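You operate a simulated robot arm through the tools that you are given. There is no shell and no other tool.

Carry out the task below with a simulated robot arm. There is one attempt and no reset: what you move stays moved.

Task
Swap the lollo tin for the crisp tin and save the leftover seed in the white dish.
Fine: old tin on the free spot in the row; dish on the dock; with no tin in, hold EMPTY till the chute is bare; none in the spill cup; swing the spout back; leave the knob at its mark.

The check looks at the end state, three seconds after you hand in, the way a careful person would. Anything else that was tipped, shoved, dropped, spilled or broken makes it a failure.

Robot
A 7-joint arm with a fingered hand, fixed in place. Base frame: the origin is on the floor under the middle of its stand, x ahead of it, y to its left, z up; the work surface is at about z = 80. Lengths are in cm, angles in degrees, forces in N, time in s.
With the tool pointing down near the work surface it reaches from about 32 to 70 cm from the base axis. Its first joint turns from -69.0 to 172.0 degrees. Payload 3.4 kg.
Tool frame: the origin (TCP) lies between the finger pads and is the grasp point; the fingertips stand 2.5 cm ahead of it; z points along the fingers, y is the line along which they close. The gripper opens to 8.8 cm; its body begins 2.9 cm behind the TCP. The gripper is a hand of 4 fingers: y runs from the thumb to the fingers, the wrist lies at [-1.3, -9.7, -16.2] in the tool frame, and closing takes about 1.5 s.
Orientation is that of the tool frame in the base frame, as a unit quaternion [x, y, z, w]. With the fingers straight down and the wrist toward the robot, the tool's x, y and z point along [0, 1, 0], [1, 0, 0] and [0, 0, -1] of the base frame.

Tools
- The arm moves only by the tool apply_moves. Its arguments are lists of equal length, an entry for each row: "dp": the shift along the tool's x, y, z in cm, a list of three; "angular": the turn, a rotation vector about the tool's x, y, z in rad, a list of three. In form: {"dp": [[tx, ty, tz], ...], "angular": [[ax, ay, az], ...]}. A call has 1 to 20 rows; each row is the pose to reach, as a shift and turn from the pose commanded when the call began, along the tool's axes at that moment. "jaw" is the opening, from 0 (shut) to 1 (fully open), set as the call begins (left out, the last holds). Each row takes 0.2 s and may step no farther than 5 cm and 8.6 degrees from the row before; otherwise, or with a gripper value out of range, the whole call is refused. Where a pose cannot be reached the arm comes as near as it can. A force on the tool above 40 N (or 10 N above the force at the start of the call, whichever is more), or a blocked arm, ends the call early, and 0.2 s more pass. The fingers move at their own pace (about 10.8 cm/s each) and stop on an object; they squeeze with about 25 N. The grip force told is the motor's: it shows also when the fingers shut on nothing. Time passes only in rows, and 0.2 s behind the last, so rows that repeat a pose let the fingers close. The reply holds the time, the measured pose of the TCP, the force on the tool along the base axes, the opening and the grip force, in the units named above and with some noise, with the torque about the TCP (base axes, N m) and any sound that the robot's microphone picked up.
- Cameras (640 x 400 px; columns grow to the right, rows downward): "scene" is fixed at [4.79, -51.06, 152.95]; the picture's right is [0.27, -0.96, 0.00], its down [-0.63, -0.18, -0.75] and it looks along [0.73, 0.20, -0.66] (base axes); focal length 316 px, centre (320, 200). "wrist" rides on the gripper at [6.4, -8.3, -9.8] in the tool frame; the picture's right is [-0.62, 0.37, -0.69], its down [-0.71, -0.63, 0.30] and it looks along [-0.32, 0.68, 0.65] (tool axes); focal length 265 px, centre (320, 200). There is no depth. A picture from a camera that has moved, and an enlarged one, comes with that camera's place and axes in the base frame and with its lens. The place of the scene camera against the robot may be out by one fixed shift of up to 2.5 cm in any direction.
- grab_frame(camera): a new picture of that camera. The clock stands still meanwhile.
- lift_body(by): slides the trunk up (or, below 0, down) by that many cm; the arm rides with it, the base frame stays. It gives what a move gives, with no picture.
- finger_targets(index, middle, ring, thumb_bend, thumb_turn): sets how far each is bent, from 0 (flat) to 100 (curled in); at 30 the hand is open as for a grip, at 70 the pads meet at the TCP. One left out holds its place. A second passes; each finger stops where it meets its share of the squeeze, and holds until it gets a number again. A gripper value or a shape takes the hand back. It gives what a move gives, with no picture; readings hold the bend of each and the force on the fingers (four entries, about 0 where the hand has none), thumb and palm. thumb_turn goes from beside the hand (0) to across from the fingers (100), as for a grip.
- hand_shape(shape): the hand has 4 fingers and takes this shape, open, in about a second: jaw (thumb against the fingers, like two jaws); tri (thumb and two fingers); tip (a fingertip pinch); poke (one finger out to press); point (the index stretched); flat (the hand flat); cup (the hand cupped); fist (a fist). The gripper value then closes the fingers along that shape, each until it touches; the sizes above hold for jaw. It gives what a move gives, with no picture.
- inspect(camera, box): a new picture of the part [left, top, right, bottom] of that camera's present view, enlarged. The clock stands still meanwhile.
- finish_job(): hands the job in; it is judged then, once.

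Nothing tells you positions but the pictures and the camera data. Unless the task says otherwise, let go and move clear before handing in.

The tools are called after "Request:" as name(argument=value, ...) on one line, values as JSON. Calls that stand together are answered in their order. apply_moves: Moves the arm, as the interface text tells. Its arguments: {"type":"object","properties":{"dp":{"type":"array","items":{"type":"array","items":{"type":"number"}}},"angular":{"type":"array","items":{"type":"array","items":{"type":"number"}}},"jaw":{"type":"number"}},"required":["dp","angular"]} The other tools are called the same way: lift_body (by) moves the trunk up or down; hand_shape (shape) gives the hand a shape; finger_targets (index, middle, ring, thumb_bend, thumb_turn) moves the fingers one by one; grab_frame (camera) takes a picture; inspect (camera, box) takes an enlarged picture of a part of a camera's view; finish_job () hands the job in.

At the start:

```text
time_s: 0.0
position: [53.37, -12.46, 120.35]
tcp_rot: [0.708, 0.707, 0.001, 0.0]
ft_force: [0.0, 0.5, 0.1]
wrist_torque: [-0.02, 0.01, 0.0]
gripper_width: 8.75
grasp_force: 0.2
shape: jaw
bend: [30.0, 30.0, 30.0, 30.0, 98.0]
finger forces: [0.1, 0.0, 0.0, 0.0, 0.0, 0.0]
trunk travel left (down, up): [-75.0, 9.0]
```

scene: 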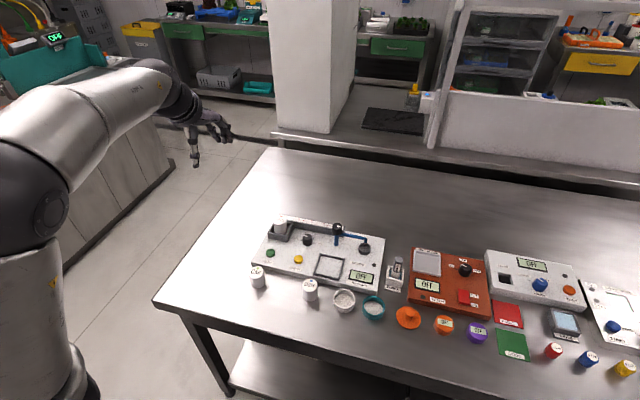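
wrist: 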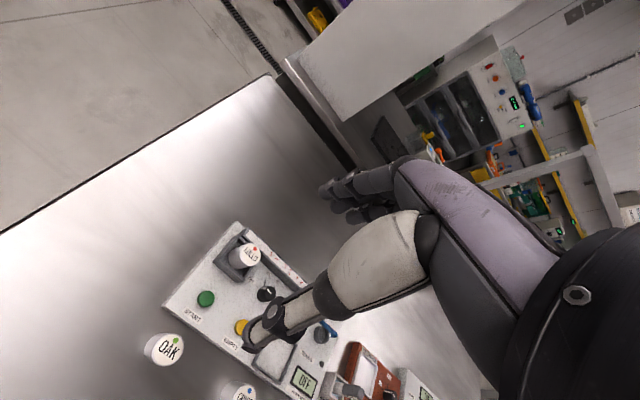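

I see a bench with a seed dispenser panel (tin in a holder, knob, green and yellow buttons, a spout), and tins and dishes in front of it. I'll look closer before moving.

Request:
inspect(camera="scene", box=[240, 200, 400, 300])

Request:
inspect(camera="scene", box=[230, 240, 430, 340])

Request:
inspect(camera="scene", box=[380, 230, 640, 390])

Request:
inspect(camera="wrist", box=[130, 210, 370, 400])

```text
4.00 times, centred on (320, 250) of scene
camera zoom: at [4.79, -51.06, 152.95], right [0.27, -0.96, 0.0], down [-0.63, -0.18, -0.75], along [0.73, 0.2, -0.66], focal length 1265 px, centre (320, 0)
```

zoom: 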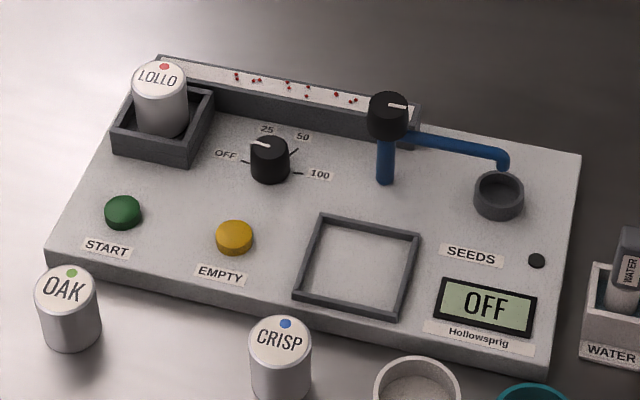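

```text
3.20 times, centred on (330, 290) of scene
camera zoom: at [4.79, -51.06, 152.95], right [0.27, -0.96, 0.0], down [-0.63, -0.18, -0.75], along [0.73, 0.2, -0.66], focal length 1012 px, centre (288, -88)
```

zoom: 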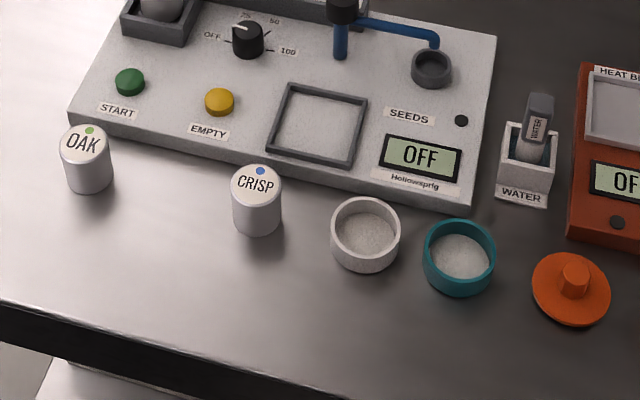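

```text
2.46 times, centred on (510, 310) of scene
camera zoom: at [4.79, -51.06, 152.95], right [0.27, -0.96, 0.0], down [-0.63, -0.18, -0.75], along [0.73, 0.2, -0.66], focal length 778 px, centre (-148, -71)
```

zoom: 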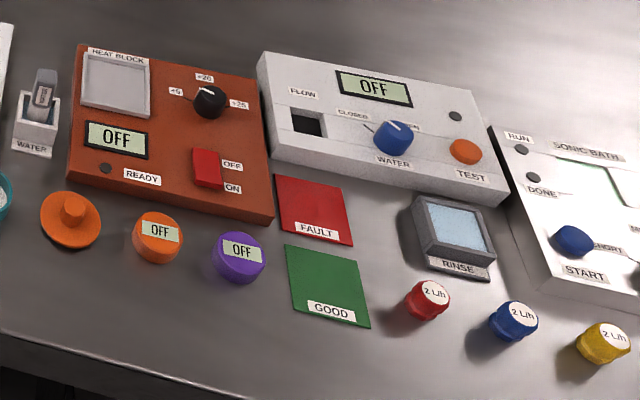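

```text
2.11 times, centred on (250, 305) of wrist
camera zoom: at [45.2, -5.92, 130.09], right [0.37, -0.62, 0.69], down [-0.63, -0.71, -0.3], along [0.68, -0.32, -0.65], focal length 559 px, centre (467, -21)
```

zoom: 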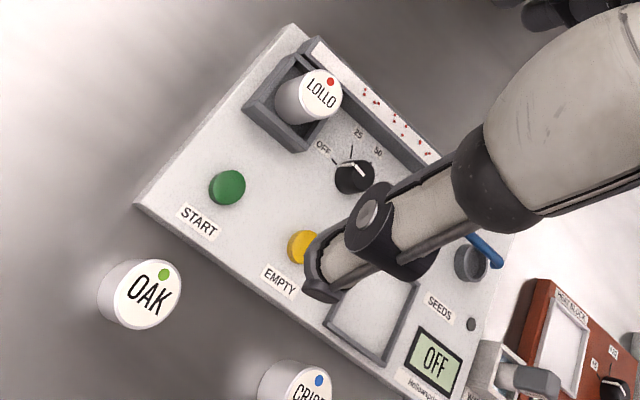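

The dispenser has the LOLLO tin in its holder at the back left. In front of it is a row with OAK, a gap, CRISP, the white dish and the teal dish. The spout sits over the spill cup. I'll move the hand back and lower for a better wrist view.

Request:
apply_moves(dp=[[-0.4, -2.8, 2.5], [-0.8, -5.7, 5], [-1.2, -8.5, 7.5], [-1.5, -11.4, 10]], angular=[[0, 0, 0], [0, 0, 0], [0, 0, 0], [0, 0, 0]])

Request:
grab_frame(camera="wrist")

Request:
grab_frame(camera="scene")

```text
time_s: 1.0
position: [42.03, -14.17, 110.01]
tcp_rot: [0.706, 0.708, 0.001, 0.001]
ft_force: [-0.2, -0.6, 0.1]
wrist_torque: [0.0, -0.03, -0.04]
gripper_width: 8.75
grasp_force: 0.0
shape: jaw
bend: [30.0, 30.0, 30.0, 30.0, 98.0]
finger forces: [0.1, 0.0, 0.0, 0.0, 0.1, 0.0]
trunk travel left (down, up): [-75.0, 9.0]
```

```text
taken
camera wrist: at [33.77, -7.62, 119.8], right [0.37, -0.62, 0.69], down [-0.63, -0.71, -0.31], along [0.68, -0.32, -0.65], focal length 265 px, centre (320, 200)
```

wrist: 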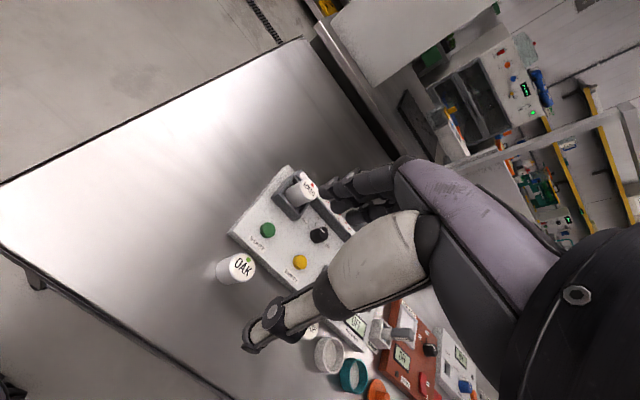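

```text
taken
```

scene: 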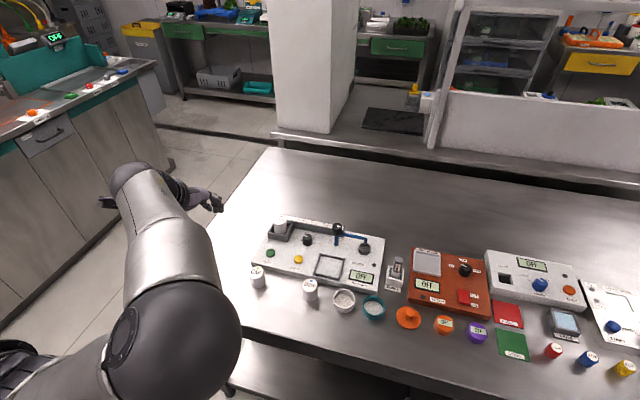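

The hand hides the middle of the wrist view. I'll shift it to the right at the same height so the panel falls in the clear left part of the picture.

Request:
apply_moves(dp=[[-4.2, 0.4, 0], [-8.4, 0.8, 0], [-12.6, 1.2, 0], [-16.8, 1.6, 0], [-21, 2, 0]], angular=[[0, 0, 0], [0, 0, 0], [0, 0, 0], [0, 0, 0], [0, 0, 0]])

Request:
grab_frame(camera="wrist")

```text
time_s: 2.2
position: [44.22, -35.11, 110.28]
tcp_rot: [0.706, 0.708, -0.001, -0.001]
ft_force: [-0.3, 0.6, -0.2]
wrist_torque: [0.0, -0.02, 0.01]
gripper_width: 8.74
grasp_force: 0.1
shape: jaw
bend: [30.0, 30.0, 30.0, 30.0, 98.0]
finger forces: [0.0, 0.0, 0.1, 0.0, 0.0, 0.0]
trunk travel left (down, up): [-75.0, 9.0]
```

```text
taken
camera wrist: at [35.97, -28.5, 120.14], right [0.37, -0.62, 0.69], down [-0.63, -0.71, -0.3], along [0.68, -0.32, -0.65], focal length 265 px, centre (320, 200)
```

wrist: 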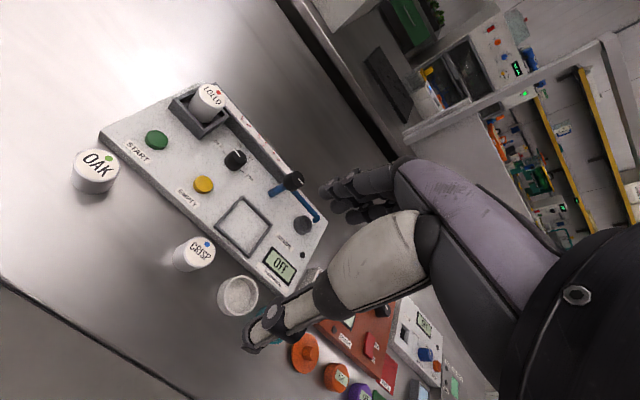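

Now the whole dispenser is visible from the wrist camera. I'll enlarge that area to measure it.

Request:
inspect(camera="wrist", box=[60, 70, 220, 170])

Request:
inspect(camera="wrist", box=[170, 130, 330, 230])

Request:
inspect(camera="wrist", box=[60, 140, 300, 330])

```text
4.00 times, centred on (140, 120) of wrist
camera zoom: at [35.97, -28.5, 120.14], right [0.37, -0.62, 0.69], down [-0.63, -0.71, -0.3], along [0.68, -0.32, -0.65], focal length 1062 px, centre (1040, 520)
```

zoom: 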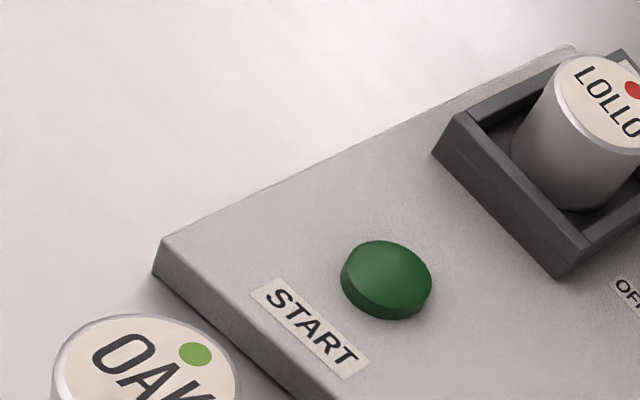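

```text
4.00 times, centred on (250, 180) of wrist
camera zoom: at [35.97, -28.5, 120.14], right [0.37, -0.62, 0.69], down [-0.63, -0.71, -0.3], along [0.68, -0.32, -0.65], focal length 1062 px, centre (600, 280)
```

zoom: 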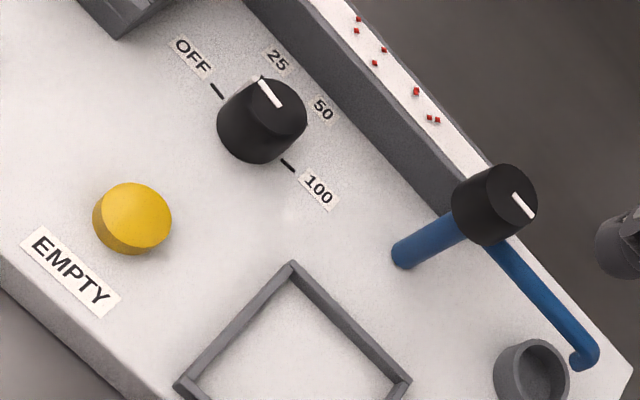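

```text
2.11 times, centred on (180, 235) of wrist
camera zoom: at [35.97, -28.5, 120.14], right [0.37, -0.62, 0.69], down [-0.63, -0.71, -0.3], along [0.68, -0.32, -0.65], focal length 559 px, centre (615, 126)
```

zoom: 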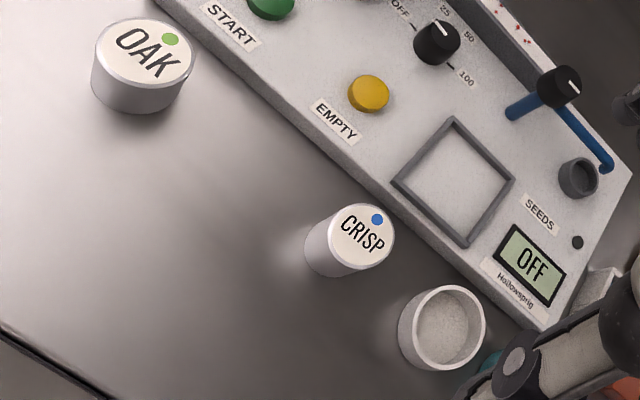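

My measurements so far:

| Item | Position (cm) |
|---|---|
| LOLLO top | (66.5, -20.3, 88) |
| OAK | (49.4, -19.8) |
| CRISP | (49.5, -35.1) |
| Free spot, between OAK and CRISP | (49.5, -27.5) |
| White dish | (49, -43.5) |
| Dock | (57.7, -37.8) |
| EMPTY button | (57.4, -28.9) |
| Spout knob | (65.1, -37.5, 90) |

The knob points at 25. I'll move toward the LOLLO tin at a safe height and check my measurements from there.

Request:
apply_moves(dp=[[3, 2.8, 1], [6, 5.6, 2], [9, 8.4, 3], [12, 11.2, 4], [14.8, 14, 5]], angular=[[0, 0, 0], [0, 0, 0], [0, 0, 0], [0, 0, 0], [0, 0, 0]])

Request:
grab_frame(camera="wrist")

Request:
grab_frame(camera="scene")

```text
time_s: 3.4
position: [58.3, -20.13, 105.01]
tcp_rot: [0.707, 0.707, 0.0, 0.0]
ft_force: [0.2, -0.5, 0.2]
wrist_torque: [0.01, 0.0, -0.02]
gripper_width: 8.77
grasp_force: 0.0
shape: jaw
bend: [30.0, 30.0, 30.0, 30.0, 98.0]
finger forces: [0.1, 0.0, 0.0, 0.1, 0.0, 0.0]
trunk travel left (down, up): [-75.0, 9.0]
```

```text
taken
camera wrist: at [50.11, -13.56, 114.97], right [0.37, -0.62, 0.69], down [-0.63, -0.71, -0.3], along [0.68, -0.32, -0.65], focal length 265 px, centre (320, 200)
```

wrist: 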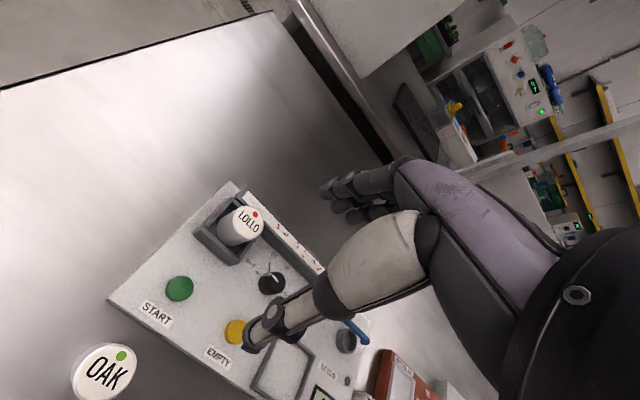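

```text
taken
```

scene: 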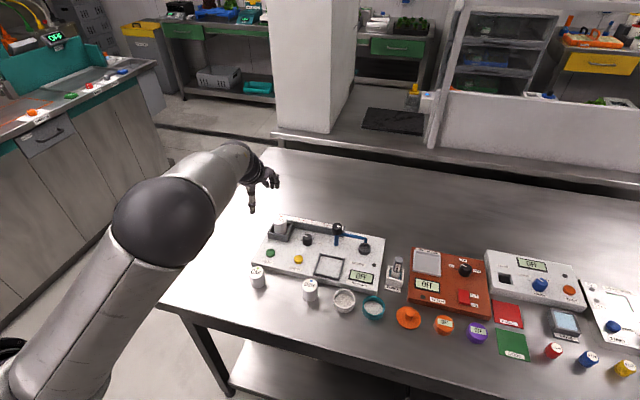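

Request:
inspect(camera="wrist", box=[180, 170, 340, 270])

Request:
inspect(camera="scene", box=[200, 130, 360, 230])

Request:
inspect(camera="wrist", box=[60, 250, 300, 400])

```text
4.00 times, centred on (260, 220) of wrist
camera zoom: at [50.11, -13.56, 114.97], right [0.37, -0.62, 0.69], down [-0.63, -0.71, -0.3], along [0.68, -0.32, -0.65], focal length 1062 px, centre (560, 120)
```

zoom: 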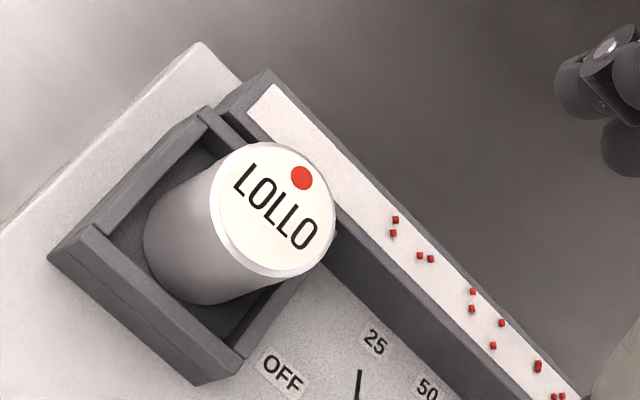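

```text
4.00 times, centred on (280, 180) of scene
camera zoom: at [4.79, -51.06, 152.95], right [0.27, -0.96, 0.0], down [-0.63, -0.18, -0.75], along [0.73, 0.2, -0.66], focal length 1265 px, centre (480, 280)
```

zoom: 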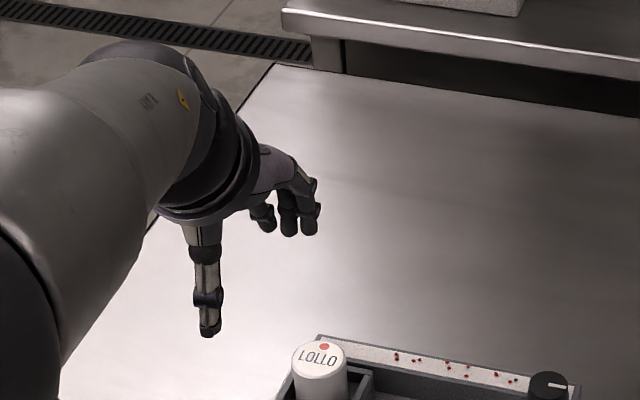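

```text
2.67 times, centred on (180, 325) of wrist
camera zoom: at [50.11, -13.56, 114.97], right [0.37, -0.62, 0.69], down [-0.63, -0.71, -0.3], along [0.68, -0.32, -0.65], focal length 708 px, centre (693, -133)
```

zoom: 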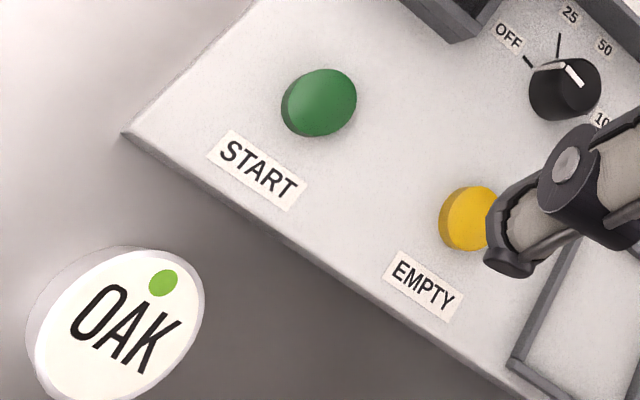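

Request:
inspect(camera="wrist", box=[190, 180, 270, 270])

```text
4.44 times, centred on (230, 225) of wrist
camera zoom: at [50.11, -13.56, 114.97], right [0.37, -0.62, 0.69], down [-0.63, -0.71, -0.3], along [0.68, -0.32, -0.65], focal length 1180 px, centre (720, 89)
```

zoom: 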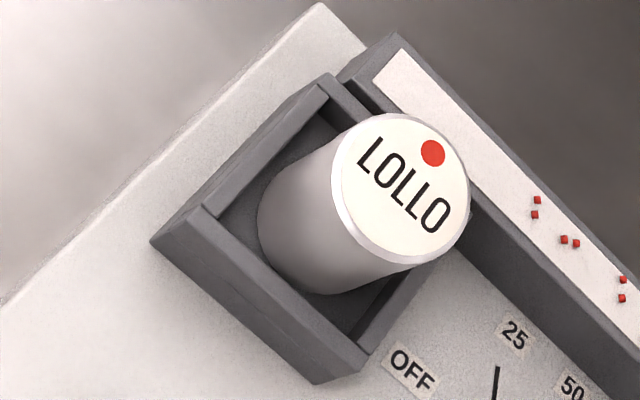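

LOLLO measures (66.5, -20.4), with its top at 88.1. The holder walls reach about z = 84.8, and roughly 12 red seeds lie on the chute. Before approaching, I'll part-close the fingers in free air to see how far the tips extend at tin width.

Request:
apply_moves(dp=[[0, 0, 0], [0, 0, 0], [0, 0, 0]], angular=[[0, 0, 0], [0, 0, 0], [0, 0, 0]], jaw=0.48)

Request:
inspect(camera="scene", box=[220, 150, 300, 220])

Request:
grab_frame(camera="wrist")

```text
time_s: 4.2
position: [58.23, -20.32, 105.14]
tcp_rot: [0.707, 0.707, 0.0, -0.001]
ft_force: [0.6, 0.0, -0.5]
wrist_torque: [-0.03, 0.03, -0.01]
gripper_width: 4.3
grasp_force: 0.2
shape: jaw
bend: [74.0, 45.0, 42.0, 70.0, 100.0]
finger forces: [0.1, 0.0, 0.0, 0.0, 0.1, 0.0]
trunk travel left (down, up): [-75.0, 9.0]
```

```text
5.71 times, centred on (260, 185) of scene
camera zoom: at [4.79, -51.06, 152.95], right [0.27, -0.96, 0.0], down [-0.63, -0.18, -0.75], along [0.73, 0.2, -0.66], focal length 1807 px, centre (663, 286)
```

zoom: 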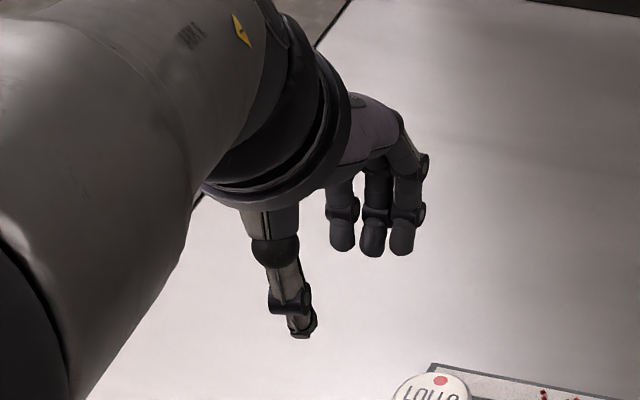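

```text
taken
camera wrist: at [49.94, -13.72, 115.03], right [0.37, -0.62, 0.69], down [-0.63, -0.71, -0.3], along [0.68, -0.32, -0.65], focal length 265 px, centre (320, 200)
```

wrist: 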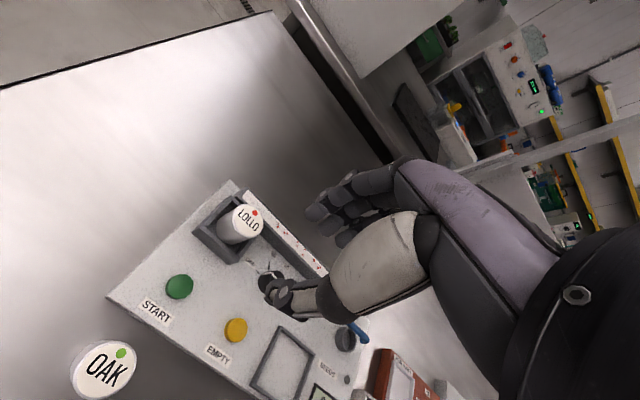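

At tin width the thumb tip hangs slightly lower than the fingers. I'll open fully, move directly above LOLLO and come down part way, then check clearance.

Request:
apply_moves(dp=[[0, 4.2, 0], [-0.1, 8.3, 0], [-0.1, 8.3, 4], [-0.1, 8.3, 8], [-0.1, 8.3, 12], [-0.1, 8.3, 12]], angular=[[0, 0, 0], [0, 0, 0], [0, 0, 0], [0, 0, 0], [0, 0, 0], [0, 0, 0]], jaw=1.0)

Request:
inspect(camera="scene", box=[230, 180, 330, 250])

Request:
grab_frame(camera="wrist")

```text
time_s: 5.6
position: [66.32, -20.32, 92.88]
tcp_rot: [0.707, 0.707, 0.0, 0.0]
ft_force: [-0.3, 0.5, 0.3]
wrist_torque: [-0.01, 0.01, 0.03]
gripper_width: 8.74
grasp_force: 0.0
shape: jaw
bend: [30.0, 30.0, 30.0, 30.0, 98.0]
finger forces: [0.0, 0.1, 0.1, 0.1, 0.0, 0.0]
trunk travel left (down, up): [-75.0, 9.0]
```

```text
5.71 times, centred on (280, 215) of scene
camera zoom: at [4.79, -51.06, 152.95], right [0.27, -0.96, 0.0], down [-0.63, -0.18, -0.75], along [0.73, 0.2, -0.66], focal length 1807 px, centre (549, 114)
```

zoom: 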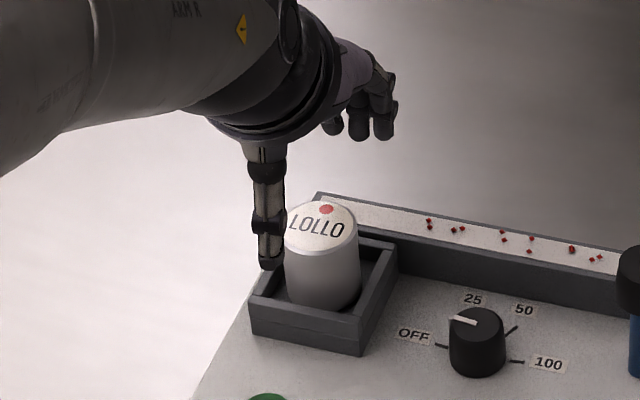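

```text
taken
camera wrist: at [58.1, -13.76, 102.71], right [0.37, -0.62, 0.69], down [-0.63, -0.71, -0.3], along [0.68, -0.32, -0.65], focal length 265 px, centre (320, 200)
```

wrist: 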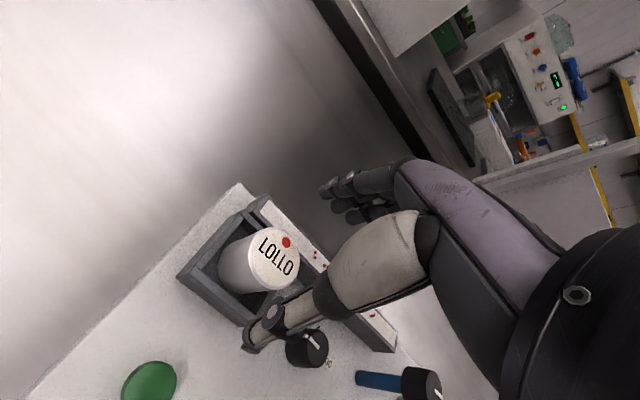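

The hand is centred over LOLLO with the thumb in front and the fingers behind. I'll lower it so the tips stay just above the holder walls, then check.

Request:
apply_moves(dp=[[0, 0.2, 2.2], [0, 0.2, 4.2], [0, 0.2, 4.2]], angular=[[0, 0, 0], [0, 0, 0], [0, 0, 0]])

Request:
inspect(camera="scene", box=[230, 180, 330, 250])

Request:
inspect(camera="wrist", box=[160, 150, 400, 350])

```text
time_s: 6.4
position: [66.46, -20.52, 88.7]
tcp_rot: [0.707, 0.707, 0.0, -0.001]
ft_force: [0.1, -0.4, -0.1]
wrist_torque: [0.01, -0.01, -0.01]
gripper_width: 8.74
grasp_force: 0.1
shape: jaw
bend: [30.0, 30.0, 30.0, 30.0, 98.0]
finger forces: [0.0, 0.0, 0.0, 0.0, 0.1, 0.0]
trunk travel left (down, up): [-75.0, 9.0]
```

```text
5.71 times, centred on (280, 215) of scene
camera zoom: at [4.79, -51.06, 152.95], right [0.27, -0.96, 0.0], down [-0.63, -0.18, -0.75], along [0.73, 0.2, -0.66], focal length 1807 px, centre (549, 114)
```

zoom: 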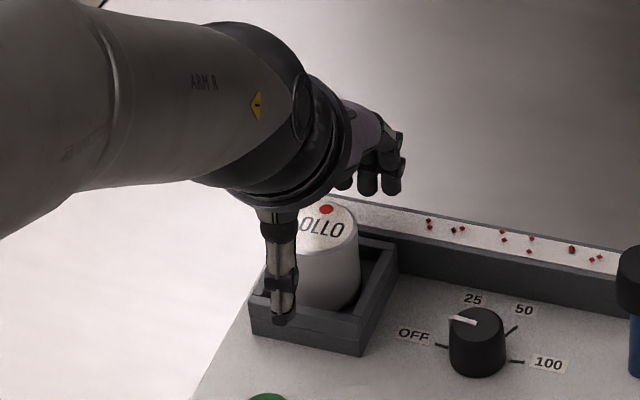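

```text
2.00 times, centred on (280, 250) of wrist
camera zoom: at [58.29, -13.86, 98.53], right [0.37, -0.62, 0.69], down [-0.63, -0.72, -0.3], along [0.68, -0.32, -0.65], focal length 531 px, centre (400, 100)
```

zoom: 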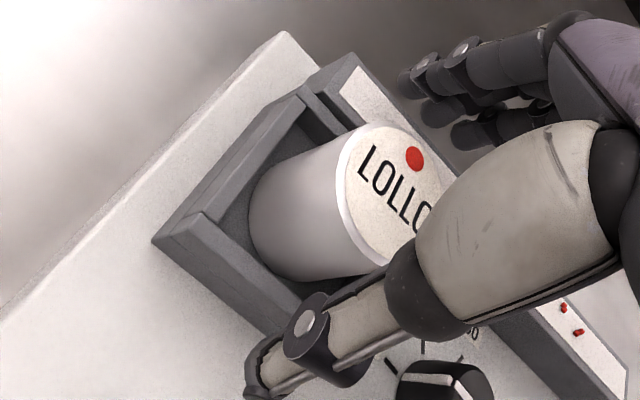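

The thumb tip is about 1 cm above the front wall (z ≈ 85.6 against 84.5), and the tin sits between thumb and fingers. Closing the grip now.

Request:
apply_moves(dp=[[0, 0, 0], [0, 0, 0], [0, 0, 0], [0, 0, 0], [0, 0, 0], [0, 0, 0], [0, 0, 0], [0, 0, 0]], angular=[[0, 0, 0], [0, 0, 0], [0, 0, 0], [0, 0, 0], [0, 0, 0], [0, 0, 0], [0, 0, 0], [0, 0, 0]], jaw=0.0)

Request:
inspect(camera="scene", box=[230, 180, 330, 250])

Request:
inspect(camera="wrist", box=[160, 150, 400, 350])

```text
time_s: 8.2
position: [66.52, -20.48, 88.67]
tcp_rot: [0.707, 0.707, 0.001, 0.0]
ft_force: [0.8, 0.0, 0.5]
wrist_torque: [0.0, -0.03, -0.03]
gripper_width: 3.33
grasp_force: 25.3
shape: jaw
bend: [74.0, 49.0, 54.0, 74.0, 100.0]
finger forces: [13.1, 8.3, 0.0, 0.0, 20.9, 0.1]
trunk travel left (down, up): [-75.0, 9.0]
```

```text
5.71 times, centred on (280, 215) of scene
camera zoom: at [4.79, -51.06, 152.95], right [0.27, -0.96, 0.0], down [-0.63, -0.18, -0.75], along [0.73, 0.2, -0.66], focal length 1807 px, centre (549, 114)
```

zoom: 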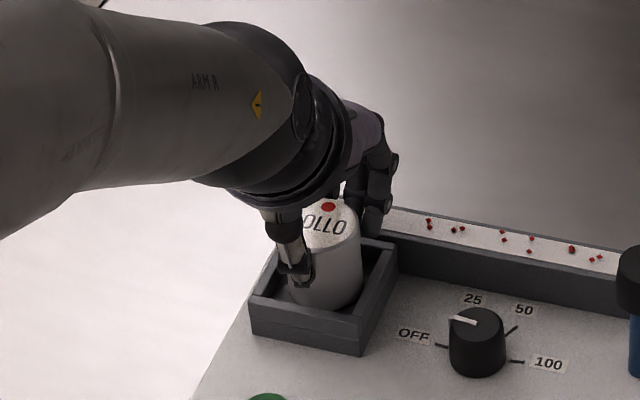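

```text
2.00 times, centred on (280, 250) of wrist
camera zoom: at [58.31, -13.87, 98.52], right [0.37, -0.62, 0.69], down [-0.63, -0.71, -0.3], along [0.68, -0.32, -0.65], focal length 531 px, centre (400, 100)
```

zoom: 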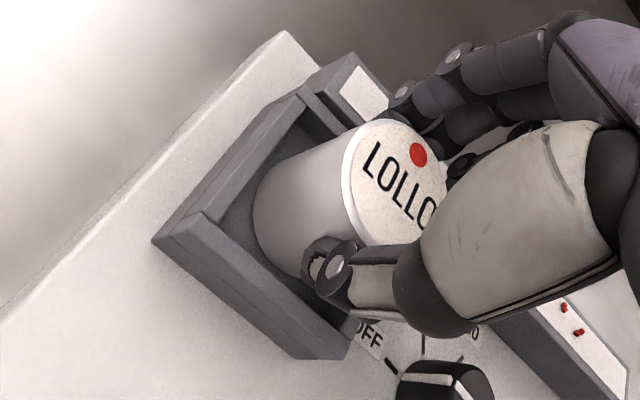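

The tin is gripped (25 N, thumb against index and middle). I'll lift it slowly and check that it stays upright in the hand.

Request:
apply_moves(dp=[[0, 0, -1], [0, 0, -2.5], [0, 0, -4.5], [0, 0, -7], [0, 0, -9.5]], angular=[[0, 0, 0], [0, 0, 0], [0, 0, 0], [0, 0, 0], [0, 0, 0]])

Request:
inspect(camera="scene", box=[220, 160, 340, 250])

Request:
inspect(camera="wrist", box=[160, 150, 400, 350])

```text
time_s: 9.4
position: [66.55, -20.07, 98.73]
tcp_rot: [0.707, 0.707, 0.0, 0.0]
ft_force: [0.1, -0.4, -0.1]
wrist_torque: [-0.03, -0.01, 0.02]
gripper_width: 3.33
grasp_force: 24.4
shape: jaw
bend: [74.0, 49.0, 54.0, 74.0, 100.0]
finger forces: [13.2, 8.4, 0.0, 0.1, 20.9, 0.0]
trunk travel left (down, up): [-75.0, 9.0]
```

```text
4.44 times, centred on (280, 205) of scene
camera zoom: at [4.79, -51.06, 152.95], right [0.27, -0.96, 0.0], down [-0.63, -0.18, -0.75], along [0.73, 0.2, -0.66], focal length 1406 px, centre (498, 178)
```

zoom: 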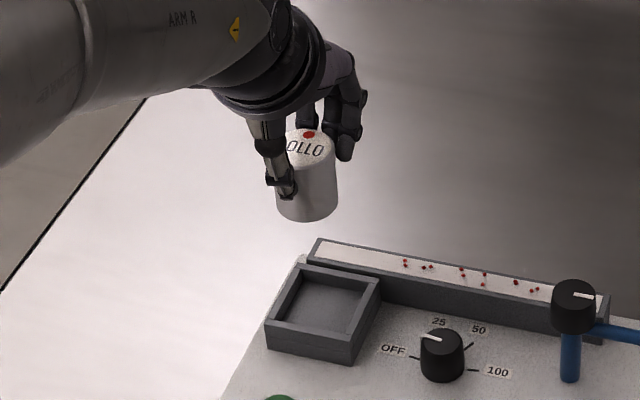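

```text
2.00 times, centred on (280, 250) of wrist
camera zoom: at [58.31, -13.53, 108.49], right [0.37, -0.62, 0.69], down [-0.63, -0.71, -0.3], along [0.68, -0.32, -0.65], focal length 531 px, centre (400, 100)
```

zoom: 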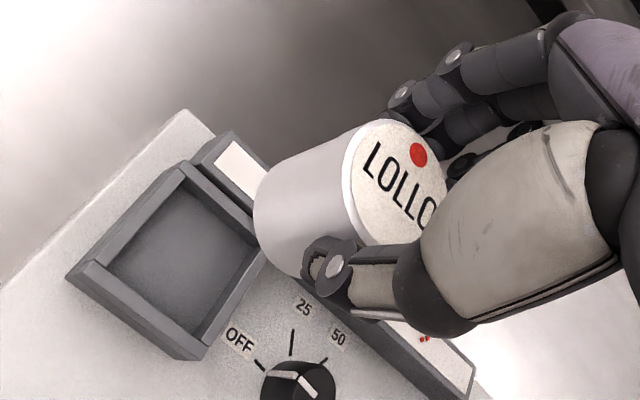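

LOLLO is held upright and the holder is empty. I'll carry it high over to the free spot between OAK and CRISP and stop above it to check.

Request:
apply_moves(dp=[[-1.9, -4.3, 0], [-3.8, -8.6, 0], [-5.6, -13, 0], [-7.5, -17.3, 0], [-7.5, -17.3, 4], [-7.5, -17.3, 7.5], [-7.5, -17.3, 7.5]], angular=[[0, 0, 0], [0, 0, 0], [0, 0, 0], [0, 0, 0], [0, 0, 0], [0, 0, 0], [0, 0, 0]])

Request:
inspect(camera="scene", box=[220, 210, 380, 320])

Request:
grab_frame(camera="wrist")

```text
time_s: 11.0
position: [48.87, -27.73, 91.24]
tcp_rot: [0.707, 0.707, 0.0, -0.001]
ft_force: [-0.2, 0.5, -1.4]
wrist_torque: [0.03, 0.02, 0.01]
gripper_width: 3.34
grasp_force: 25.0
shape: jaw
bend: [74.0, 49.0, 54.0, 74.0, 100.0]
finger forces: [13.1, 8.5, 0.1, 0.2, 21.0, 0.1]
trunk travel left (down, up): [-75.0, 9.0]
```

```text
3.64 times, centred on (300, 265) of scene
camera zoom: at [4.79, -51.06, 152.95], right [0.27, -0.96, 0.0], down [-0.63, -0.18, -0.75], along [0.73, 0.2, -0.66], focal length 1150 px, centre (393, -36)
```

zoom: 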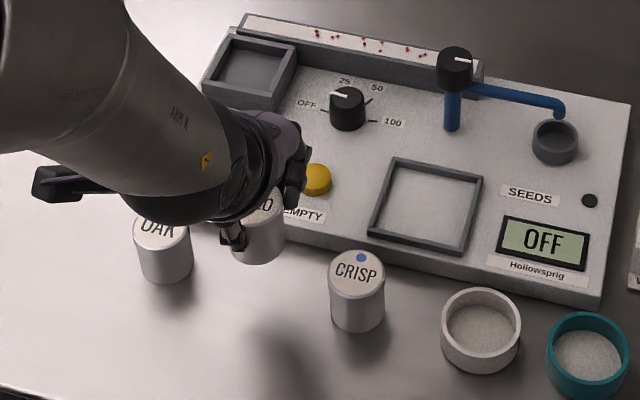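

```text
taken
camera wrist: at [40.68, -21.17, 101.08], right [0.37, -0.62, 0.69], down [-0.63, -0.71, -0.3], along [0.68, -0.32, -0.65], focal length 265 px, centre (320, 200)
```

wrist: 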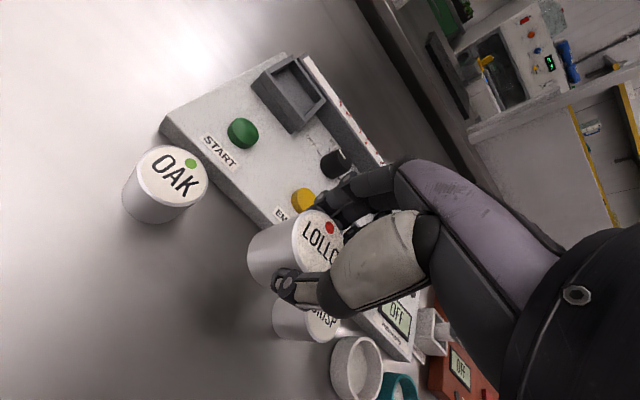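

LOLLO hangs above the free spot. I'll lower it in small steps and watch the force for contact with the bench.

Request:
apply_moves(dp=[[0.1, 0.2, 2.5], [0.1, 0.2, 4.5], [0.1, 0.2, 5.2], [0.1, 0.2, 5.2]], angular=[[0, 0, 0], [0, 0, 0], [0, 0, 0], [0, 0, 0]])

Request:
inspect(camera="scene", box=[220, 230, 340, 310])

Request:
inspect(camera="wrist", box=[100, 130, 400, 330])

```text
time_s: 12.0
position: [49.44, -27.5, 85.97]
tcp_rot: [0.707, 0.707, 0.0, -0.001]
ft_force: [-0.2, -0.5, -0.6]
wrist_torque: [0.0, 0.02, 0.0]
gripper_width: 3.35
grasp_force: 25.3
shape: jaw
bend: [74.0, 49.0, 54.0, 74.0, 100.0]
finger forces: [13.1, 8.5, 0.1, 0.0, 20.8, 0.1]
trunk travel left (down, up): [-75.0, 9.0]
```

```text
5.00 times, centred on (280, 270) of scene
camera zoom: at [4.79, -51.06, 152.95], right [0.27, -0.96, 0.0], down [-0.63, -0.18, -0.75], along [0.73, 0.2, -0.66], focal length 1581 px, centre (520, -150)
```

zoom: 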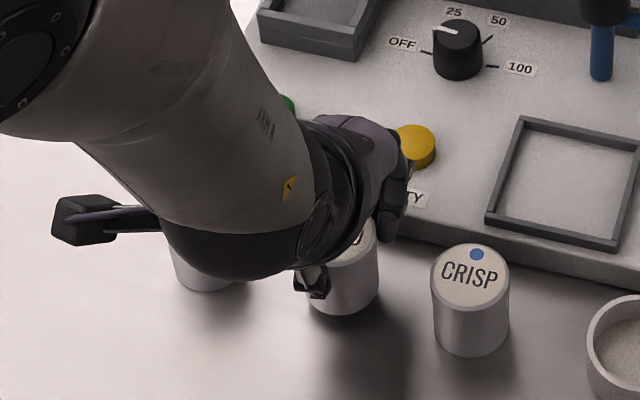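

```text
2.00 times, centred on (250, 230) of wrist
camera zoom: at [41.15, -21.05, 95.81], right [0.37, -0.62, 0.69], down [-0.63, -0.71, -0.3], along [0.68, -0.32, -0.65], focal length 531 px, centre (460, 140)
```

zoom: 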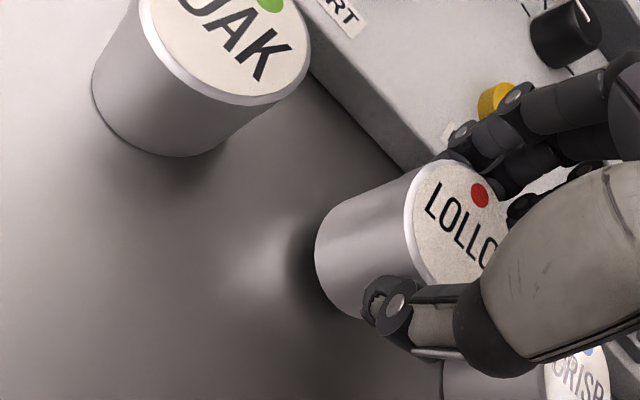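

Request:
apply_moves(dp=[[0, 0, 0.2], [0, 0, 0.4], [0, 0, 0.6], [0, 0, 0.7]], angular=[[0, 0, 0], [0, 0, 0], [0, 0, 0], [0, 0, 0]])

Request:
inspect(camera="scene", box=[240, 240, 340, 310])

Request:
inspect(camera="wrist", box=[100, 130, 400, 330])

```text
time_s: 13.0
position: [49.45, -27.65, 85.13]
tcp_rot: [0.707, 0.708, 0.0, 0.0]
ft_force: [0.5, 0.4, -0.7]
wrist_torque: [0.01, 0.04, 0.04]
gripper_width: 3.34
grasp_force: 25.1
shape: jaw
bend: [74.0, 49.0, 54.0, 74.0, 100.0]
finger forces: [13.0, 8.5, 0.1, 0.1, 20.9, 0.0]
trunk travel left (down, up): [-75.0, 9.0]
```

```text
5.71 times, centred on (290, 275) of scene
camera zoom: at [4.79, -51.06, 152.95], right [0.27, -0.96, 0.0], down [-0.63, -0.18, -0.75], along [0.73, 0.2, -0.66], focal length 1807 px, centre (491, -229)
```

zoom: 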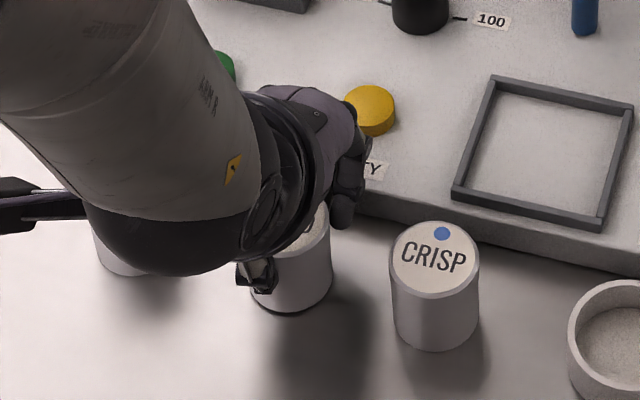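

```text
2.00 times, centred on (250, 230) of wrist
camera zoom: at [41.2, -21.09, 94.99], right [0.37, -0.62, 0.69], down [-0.63, -0.71, -0.3], along [0.68, -0.32, -0.65], focal length 531 px, centre (460, 140)
```

zoom: 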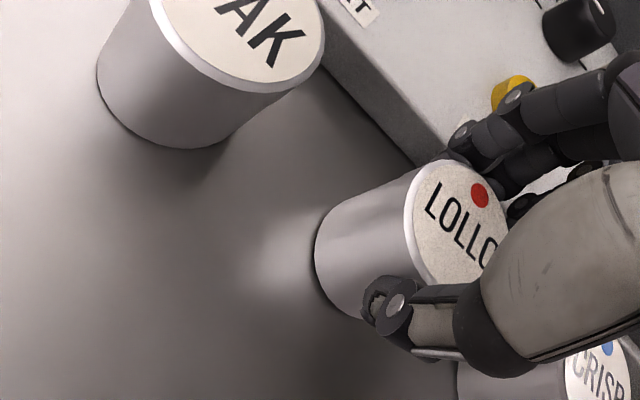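

By pixel comparison the tin sits midway between OAK and CRISP. I'll keep lowering in small steps until I feel the bench.

Request:
apply_moves(dp=[[0, 0, 0.15], [0, 0, 0.3]], angular=[[0, 0, 0], [0, 0, 0]])

```text
time_s: 13.6
position: [49.41, -27.52, 84.99]
tcp_rot: [0.708, 0.707, 0.002, 0.002]
ft_force: [-1.4, -0.2, 8.7]
wrist_torque: [-0.03, -0.06, 0.0]
gripper_width: 3.33
grasp_force: 24.6
shape: jaw
bend: [74.0, 49.0, 54.0, 74.0, 100.0]
finger forces: [13.5, 8.9, 0.0, 0.0, 21.9, 0.0]
trunk travel left (down, up): [-75.0, 9.0]
```

The bench is felt (8.7 N up), so LOLLO is standing. I'll open slightly and check that it is free.

Request:
apply_moves(dp=[[0, 0, -0.1], [0, 0, -0.1], [0, 0, -0.1], [0, 0, -0.1], [0, 0, -0.1]], angular=[[0, 0, 0], [0, 0, 0], [0, 0, 0], [0, 0, 0], [0, 0, 0]], jaw=0.6)

Request:
inspect(camera="scene", box=[240, 240, 340, 310])

Request:
inspect(camera="wrist", box=[100, 130, 400, 330])

```text
time_s: 14.8
position: [49.6, -27.79, 84.94]
tcp_rot: [0.707, 0.707, 0.001, 0.0]
ft_force: [0.6, 0.3, 0.2]
wrist_torque: [-0.03, 0.02, -0.01]
gripper_width: 5.25
grasp_force: 0.1
shape: jaw
bend: [29.0, 41.0, 37.0, 65.0, 100.0]
finger forces: [0.1, 0.1, 0.0, 0.0, 0.1, 0.0]
trunk travel left (down, up): [-75.0, 9.0]
```

```text
5.71 times, centred on (290, 275) of scene
camera zoom: at [4.79, -51.06, 152.95], right [0.27, -0.96, 0.0], down [-0.63, -0.18, -0.75], along [0.73, 0.2, -0.66], focal length 1807 px, centre (491, -229)
```

zoom: 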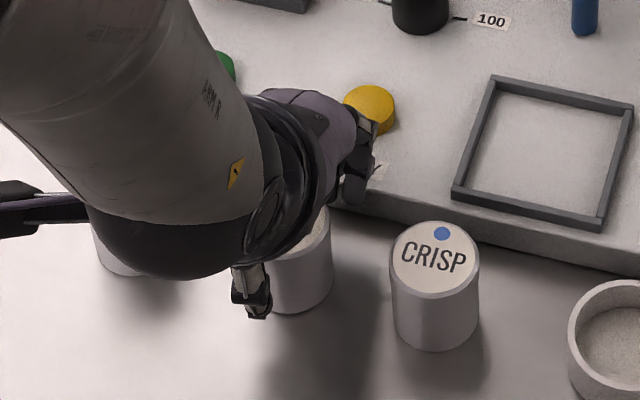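

```text
2.00 times, centred on (250, 230) of wrist
camera zoom: at [41.2, -21.17, 94.8], right [0.37, -0.62, 0.69], down [-0.63, -0.71, -0.3], along [0.68, -0.32, -0.65], focal length 531 px, centre (460, 140)
```

zoom: 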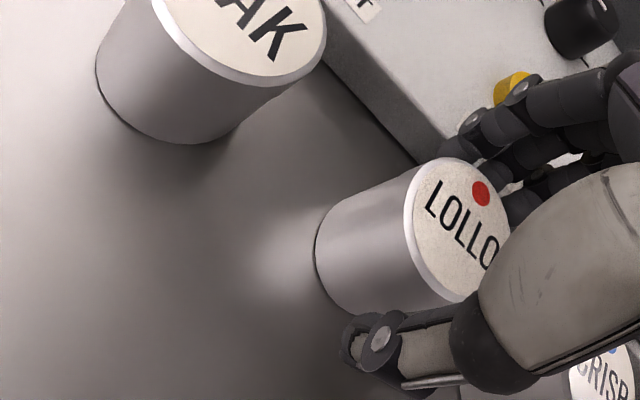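

LOLLO stands free on its spot. I'll raise the hand straight up and look at the white dish.

Request:
apply_moves(dp=[[0, 0, -2], [0, 0, -5], [0, 0, -9], [0, 0, -13], [-3, -3, -15], [-6, -6, -17]], angular=[[0, 0, 0], [0, 0, 0], [0, 0, 0], [0, 0, 0], [0, 0, 0], [0, 0, 0]])

Request:
hand_shape(shape="tip")

Request:
grab_frame(camera="wrist")

Request:
inspect(camera="scene", box=[200, 180, 400, 320])

```text
time_s: 16.2
position: [43.42, -32.86, 101.22]
tcp_rot: [0.706, 0.707, -0.016, -0.017]
ft_force: [0.3, 1.5, -0.9]
wrist_torque: [0.03, 0.01, -0.02]
gripper_width: 5.26
grasp_force: 0.2
shape: jaw
bend: [29.0, 41.0, 37.0, 65.0, 100.0]
finger forces: [0.0, 0.0, 0.0, 0.0, 0.0, 0.1]
out of reach, approached as far as the arm can: row 6
trunk travel left (down, up): [-75.0, 9.0]
```

```text
time_s: 17.1
position: [43.45, -33.02, 101.02]
tcp_rot: [0.707, 0.707, -0.017, -0.017]
ft_force: [-0.1, -0.3, 1.1]
wrist_torque: [-0.02, -0.02, -0.01]
gripper_width: 8.82
grasp_force: 0.1
shape: tip
bend: [30.0, 98.0, 99.0, 30.0, 98.0]
finger forces: [0.1, 0.0, 0.1, 0.1, 0.1, 0.0]
trunk travel left (down, up): [-75.0, 9.0]
```

```text
taken
camera wrist: at [35.69, -26.38, 111.26], right [0.4, -0.62, 0.67], down [-0.64, -0.72, -0.28], along [0.65, -0.32, -0.69], focal length 265 px, centre (320, 200)
```

wrist: 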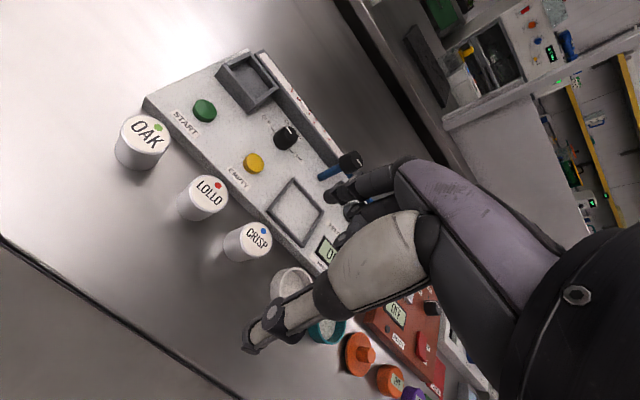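

```text
2.86 times, centred on (300, 250) of scene
camera zoom: at [4.79, -51.06, 152.95], right [0.27, -0.96, 0.0], down [-0.63, -0.18, -0.75], along [0.73, 0.2, -0.66], focal length 904 px, centre (377, 57)
```

zoom: 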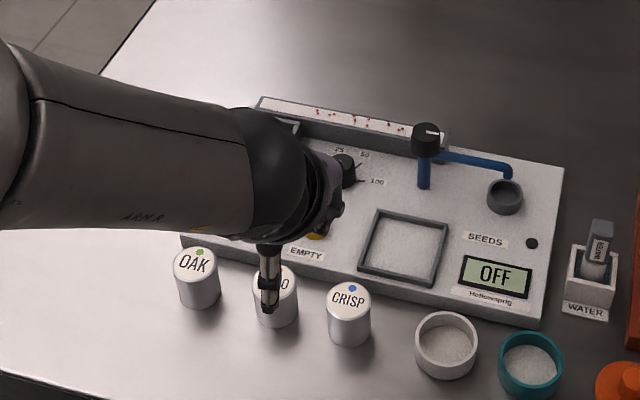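

The three tins now stand evenly in the row. In the "tip" shape only the index faces the thumb, which suits pinching the dish rim. I'll look at the hand and the dish more closely.

Request:
inspect(camera="wrist", box=[220, 140, 420, 360])

Request:
inspect(camera="scene", box=[310, 260, 410, 340])

```text
1.82 times, centred on (320, 250) of wrist
camera zoom: at [35.69, -26.38, 111.26], right [0.4, -0.62, 0.67], down [-0.64, -0.72, -0.28], along [0.65, -0.32, -0.69], focal length 483 px, centre (320, 109)
```

zoom: 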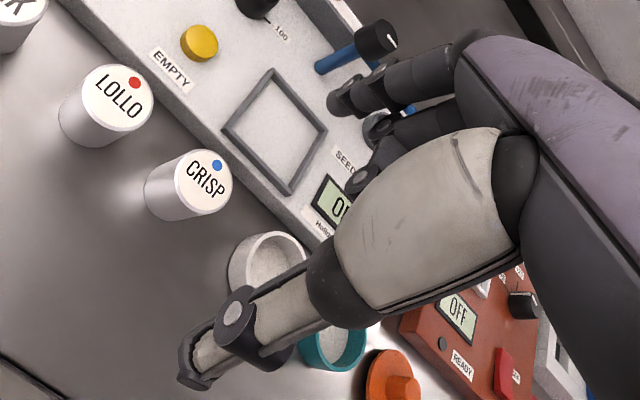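

```text
5.00 times, centred on (360, 300) of scene
camera zoom: at [4.79, -51.06, 152.95], right [0.27, -0.96, 0.0], down [-0.63, -0.18, -0.75], along [0.73, 0.2, -0.66], focal length 1581 px, centre (120, -300)
```

zoom: 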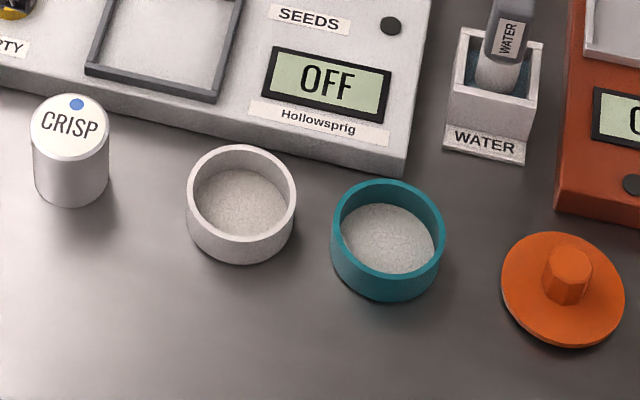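

The dish is about 5.5 cm wide and 2.6 cm tall. I'll close the pinch in free air to see where the tips meet.

Request:
apply_moves(dp=[[0, 0, 0], [0, 0, 0], [0, 0, 0], [0, 0, 0], [0, 0, 0], [0, 0, 0]], angular=[[0, 0, 0], [0, 0, 0], [0, 0, 0], [0, 0, 0], [0, 0, 0], [0, 0, 0]], jaw=0.0)

Request:
inspect(camera="wrist", box=[220, 140, 420, 360])

Request:
inspect(camera="scene", box=[240, 200, 340, 280])

```text
time_s: 18.5
position: [43.3, -32.84, 101.1]
tcp_rot: [0.707, 0.707, -0.016, -0.017]
ft_force: [0.1, 0.3, -0.6]
wrist_torque: [-0.02, 0.02, 0.02]
gripper_width: 0.0
grasp_force: 24.8
shape: tip
bend: [70.0, 100.0, 100.0, 76.0, 100.0]
finger forces: [0.0, 0.0, 0.0, 0.1, 0.0, 0.0]
trunk travel left (down, up): [-75.0, 9.0]
```

```text
1.82 times, centred on (320, 250) of wrist
camera zoom: at [35.7, -26.4, 111.29], right [0.4, -0.62, 0.67], down [-0.64, -0.71, -0.28], along [0.65, -0.32, -0.69], focal length 483 px, centre (320, 109)
```

zoom: 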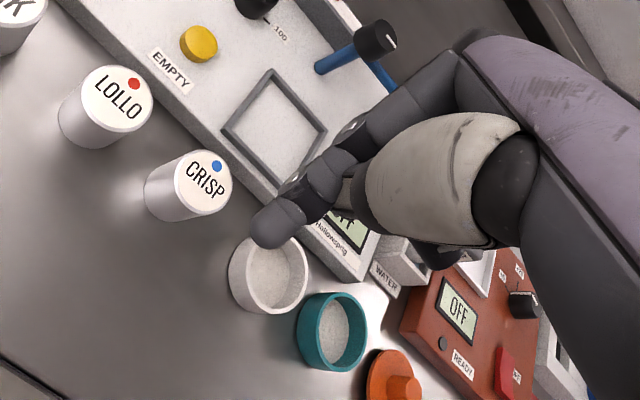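

```text
5.00 times, centred on (290, 240) of scene
camera zoom: at [4.79, -51.06, 152.95], right [0.27, -0.96, 0.0], down [-0.63, -0.18, -0.75], along [0.73, 0.2, -0.66], focal length 1581 px, centre (470, 0)
```

zoom: 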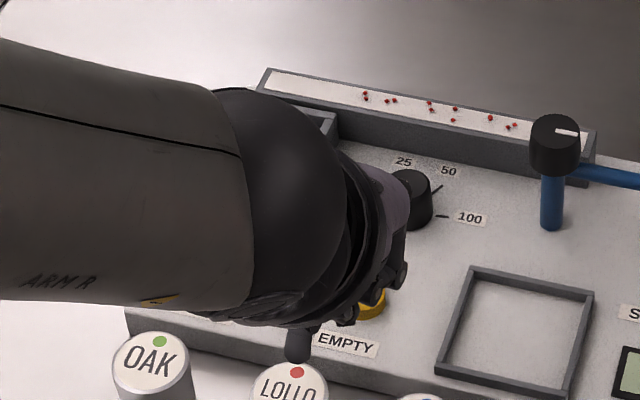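

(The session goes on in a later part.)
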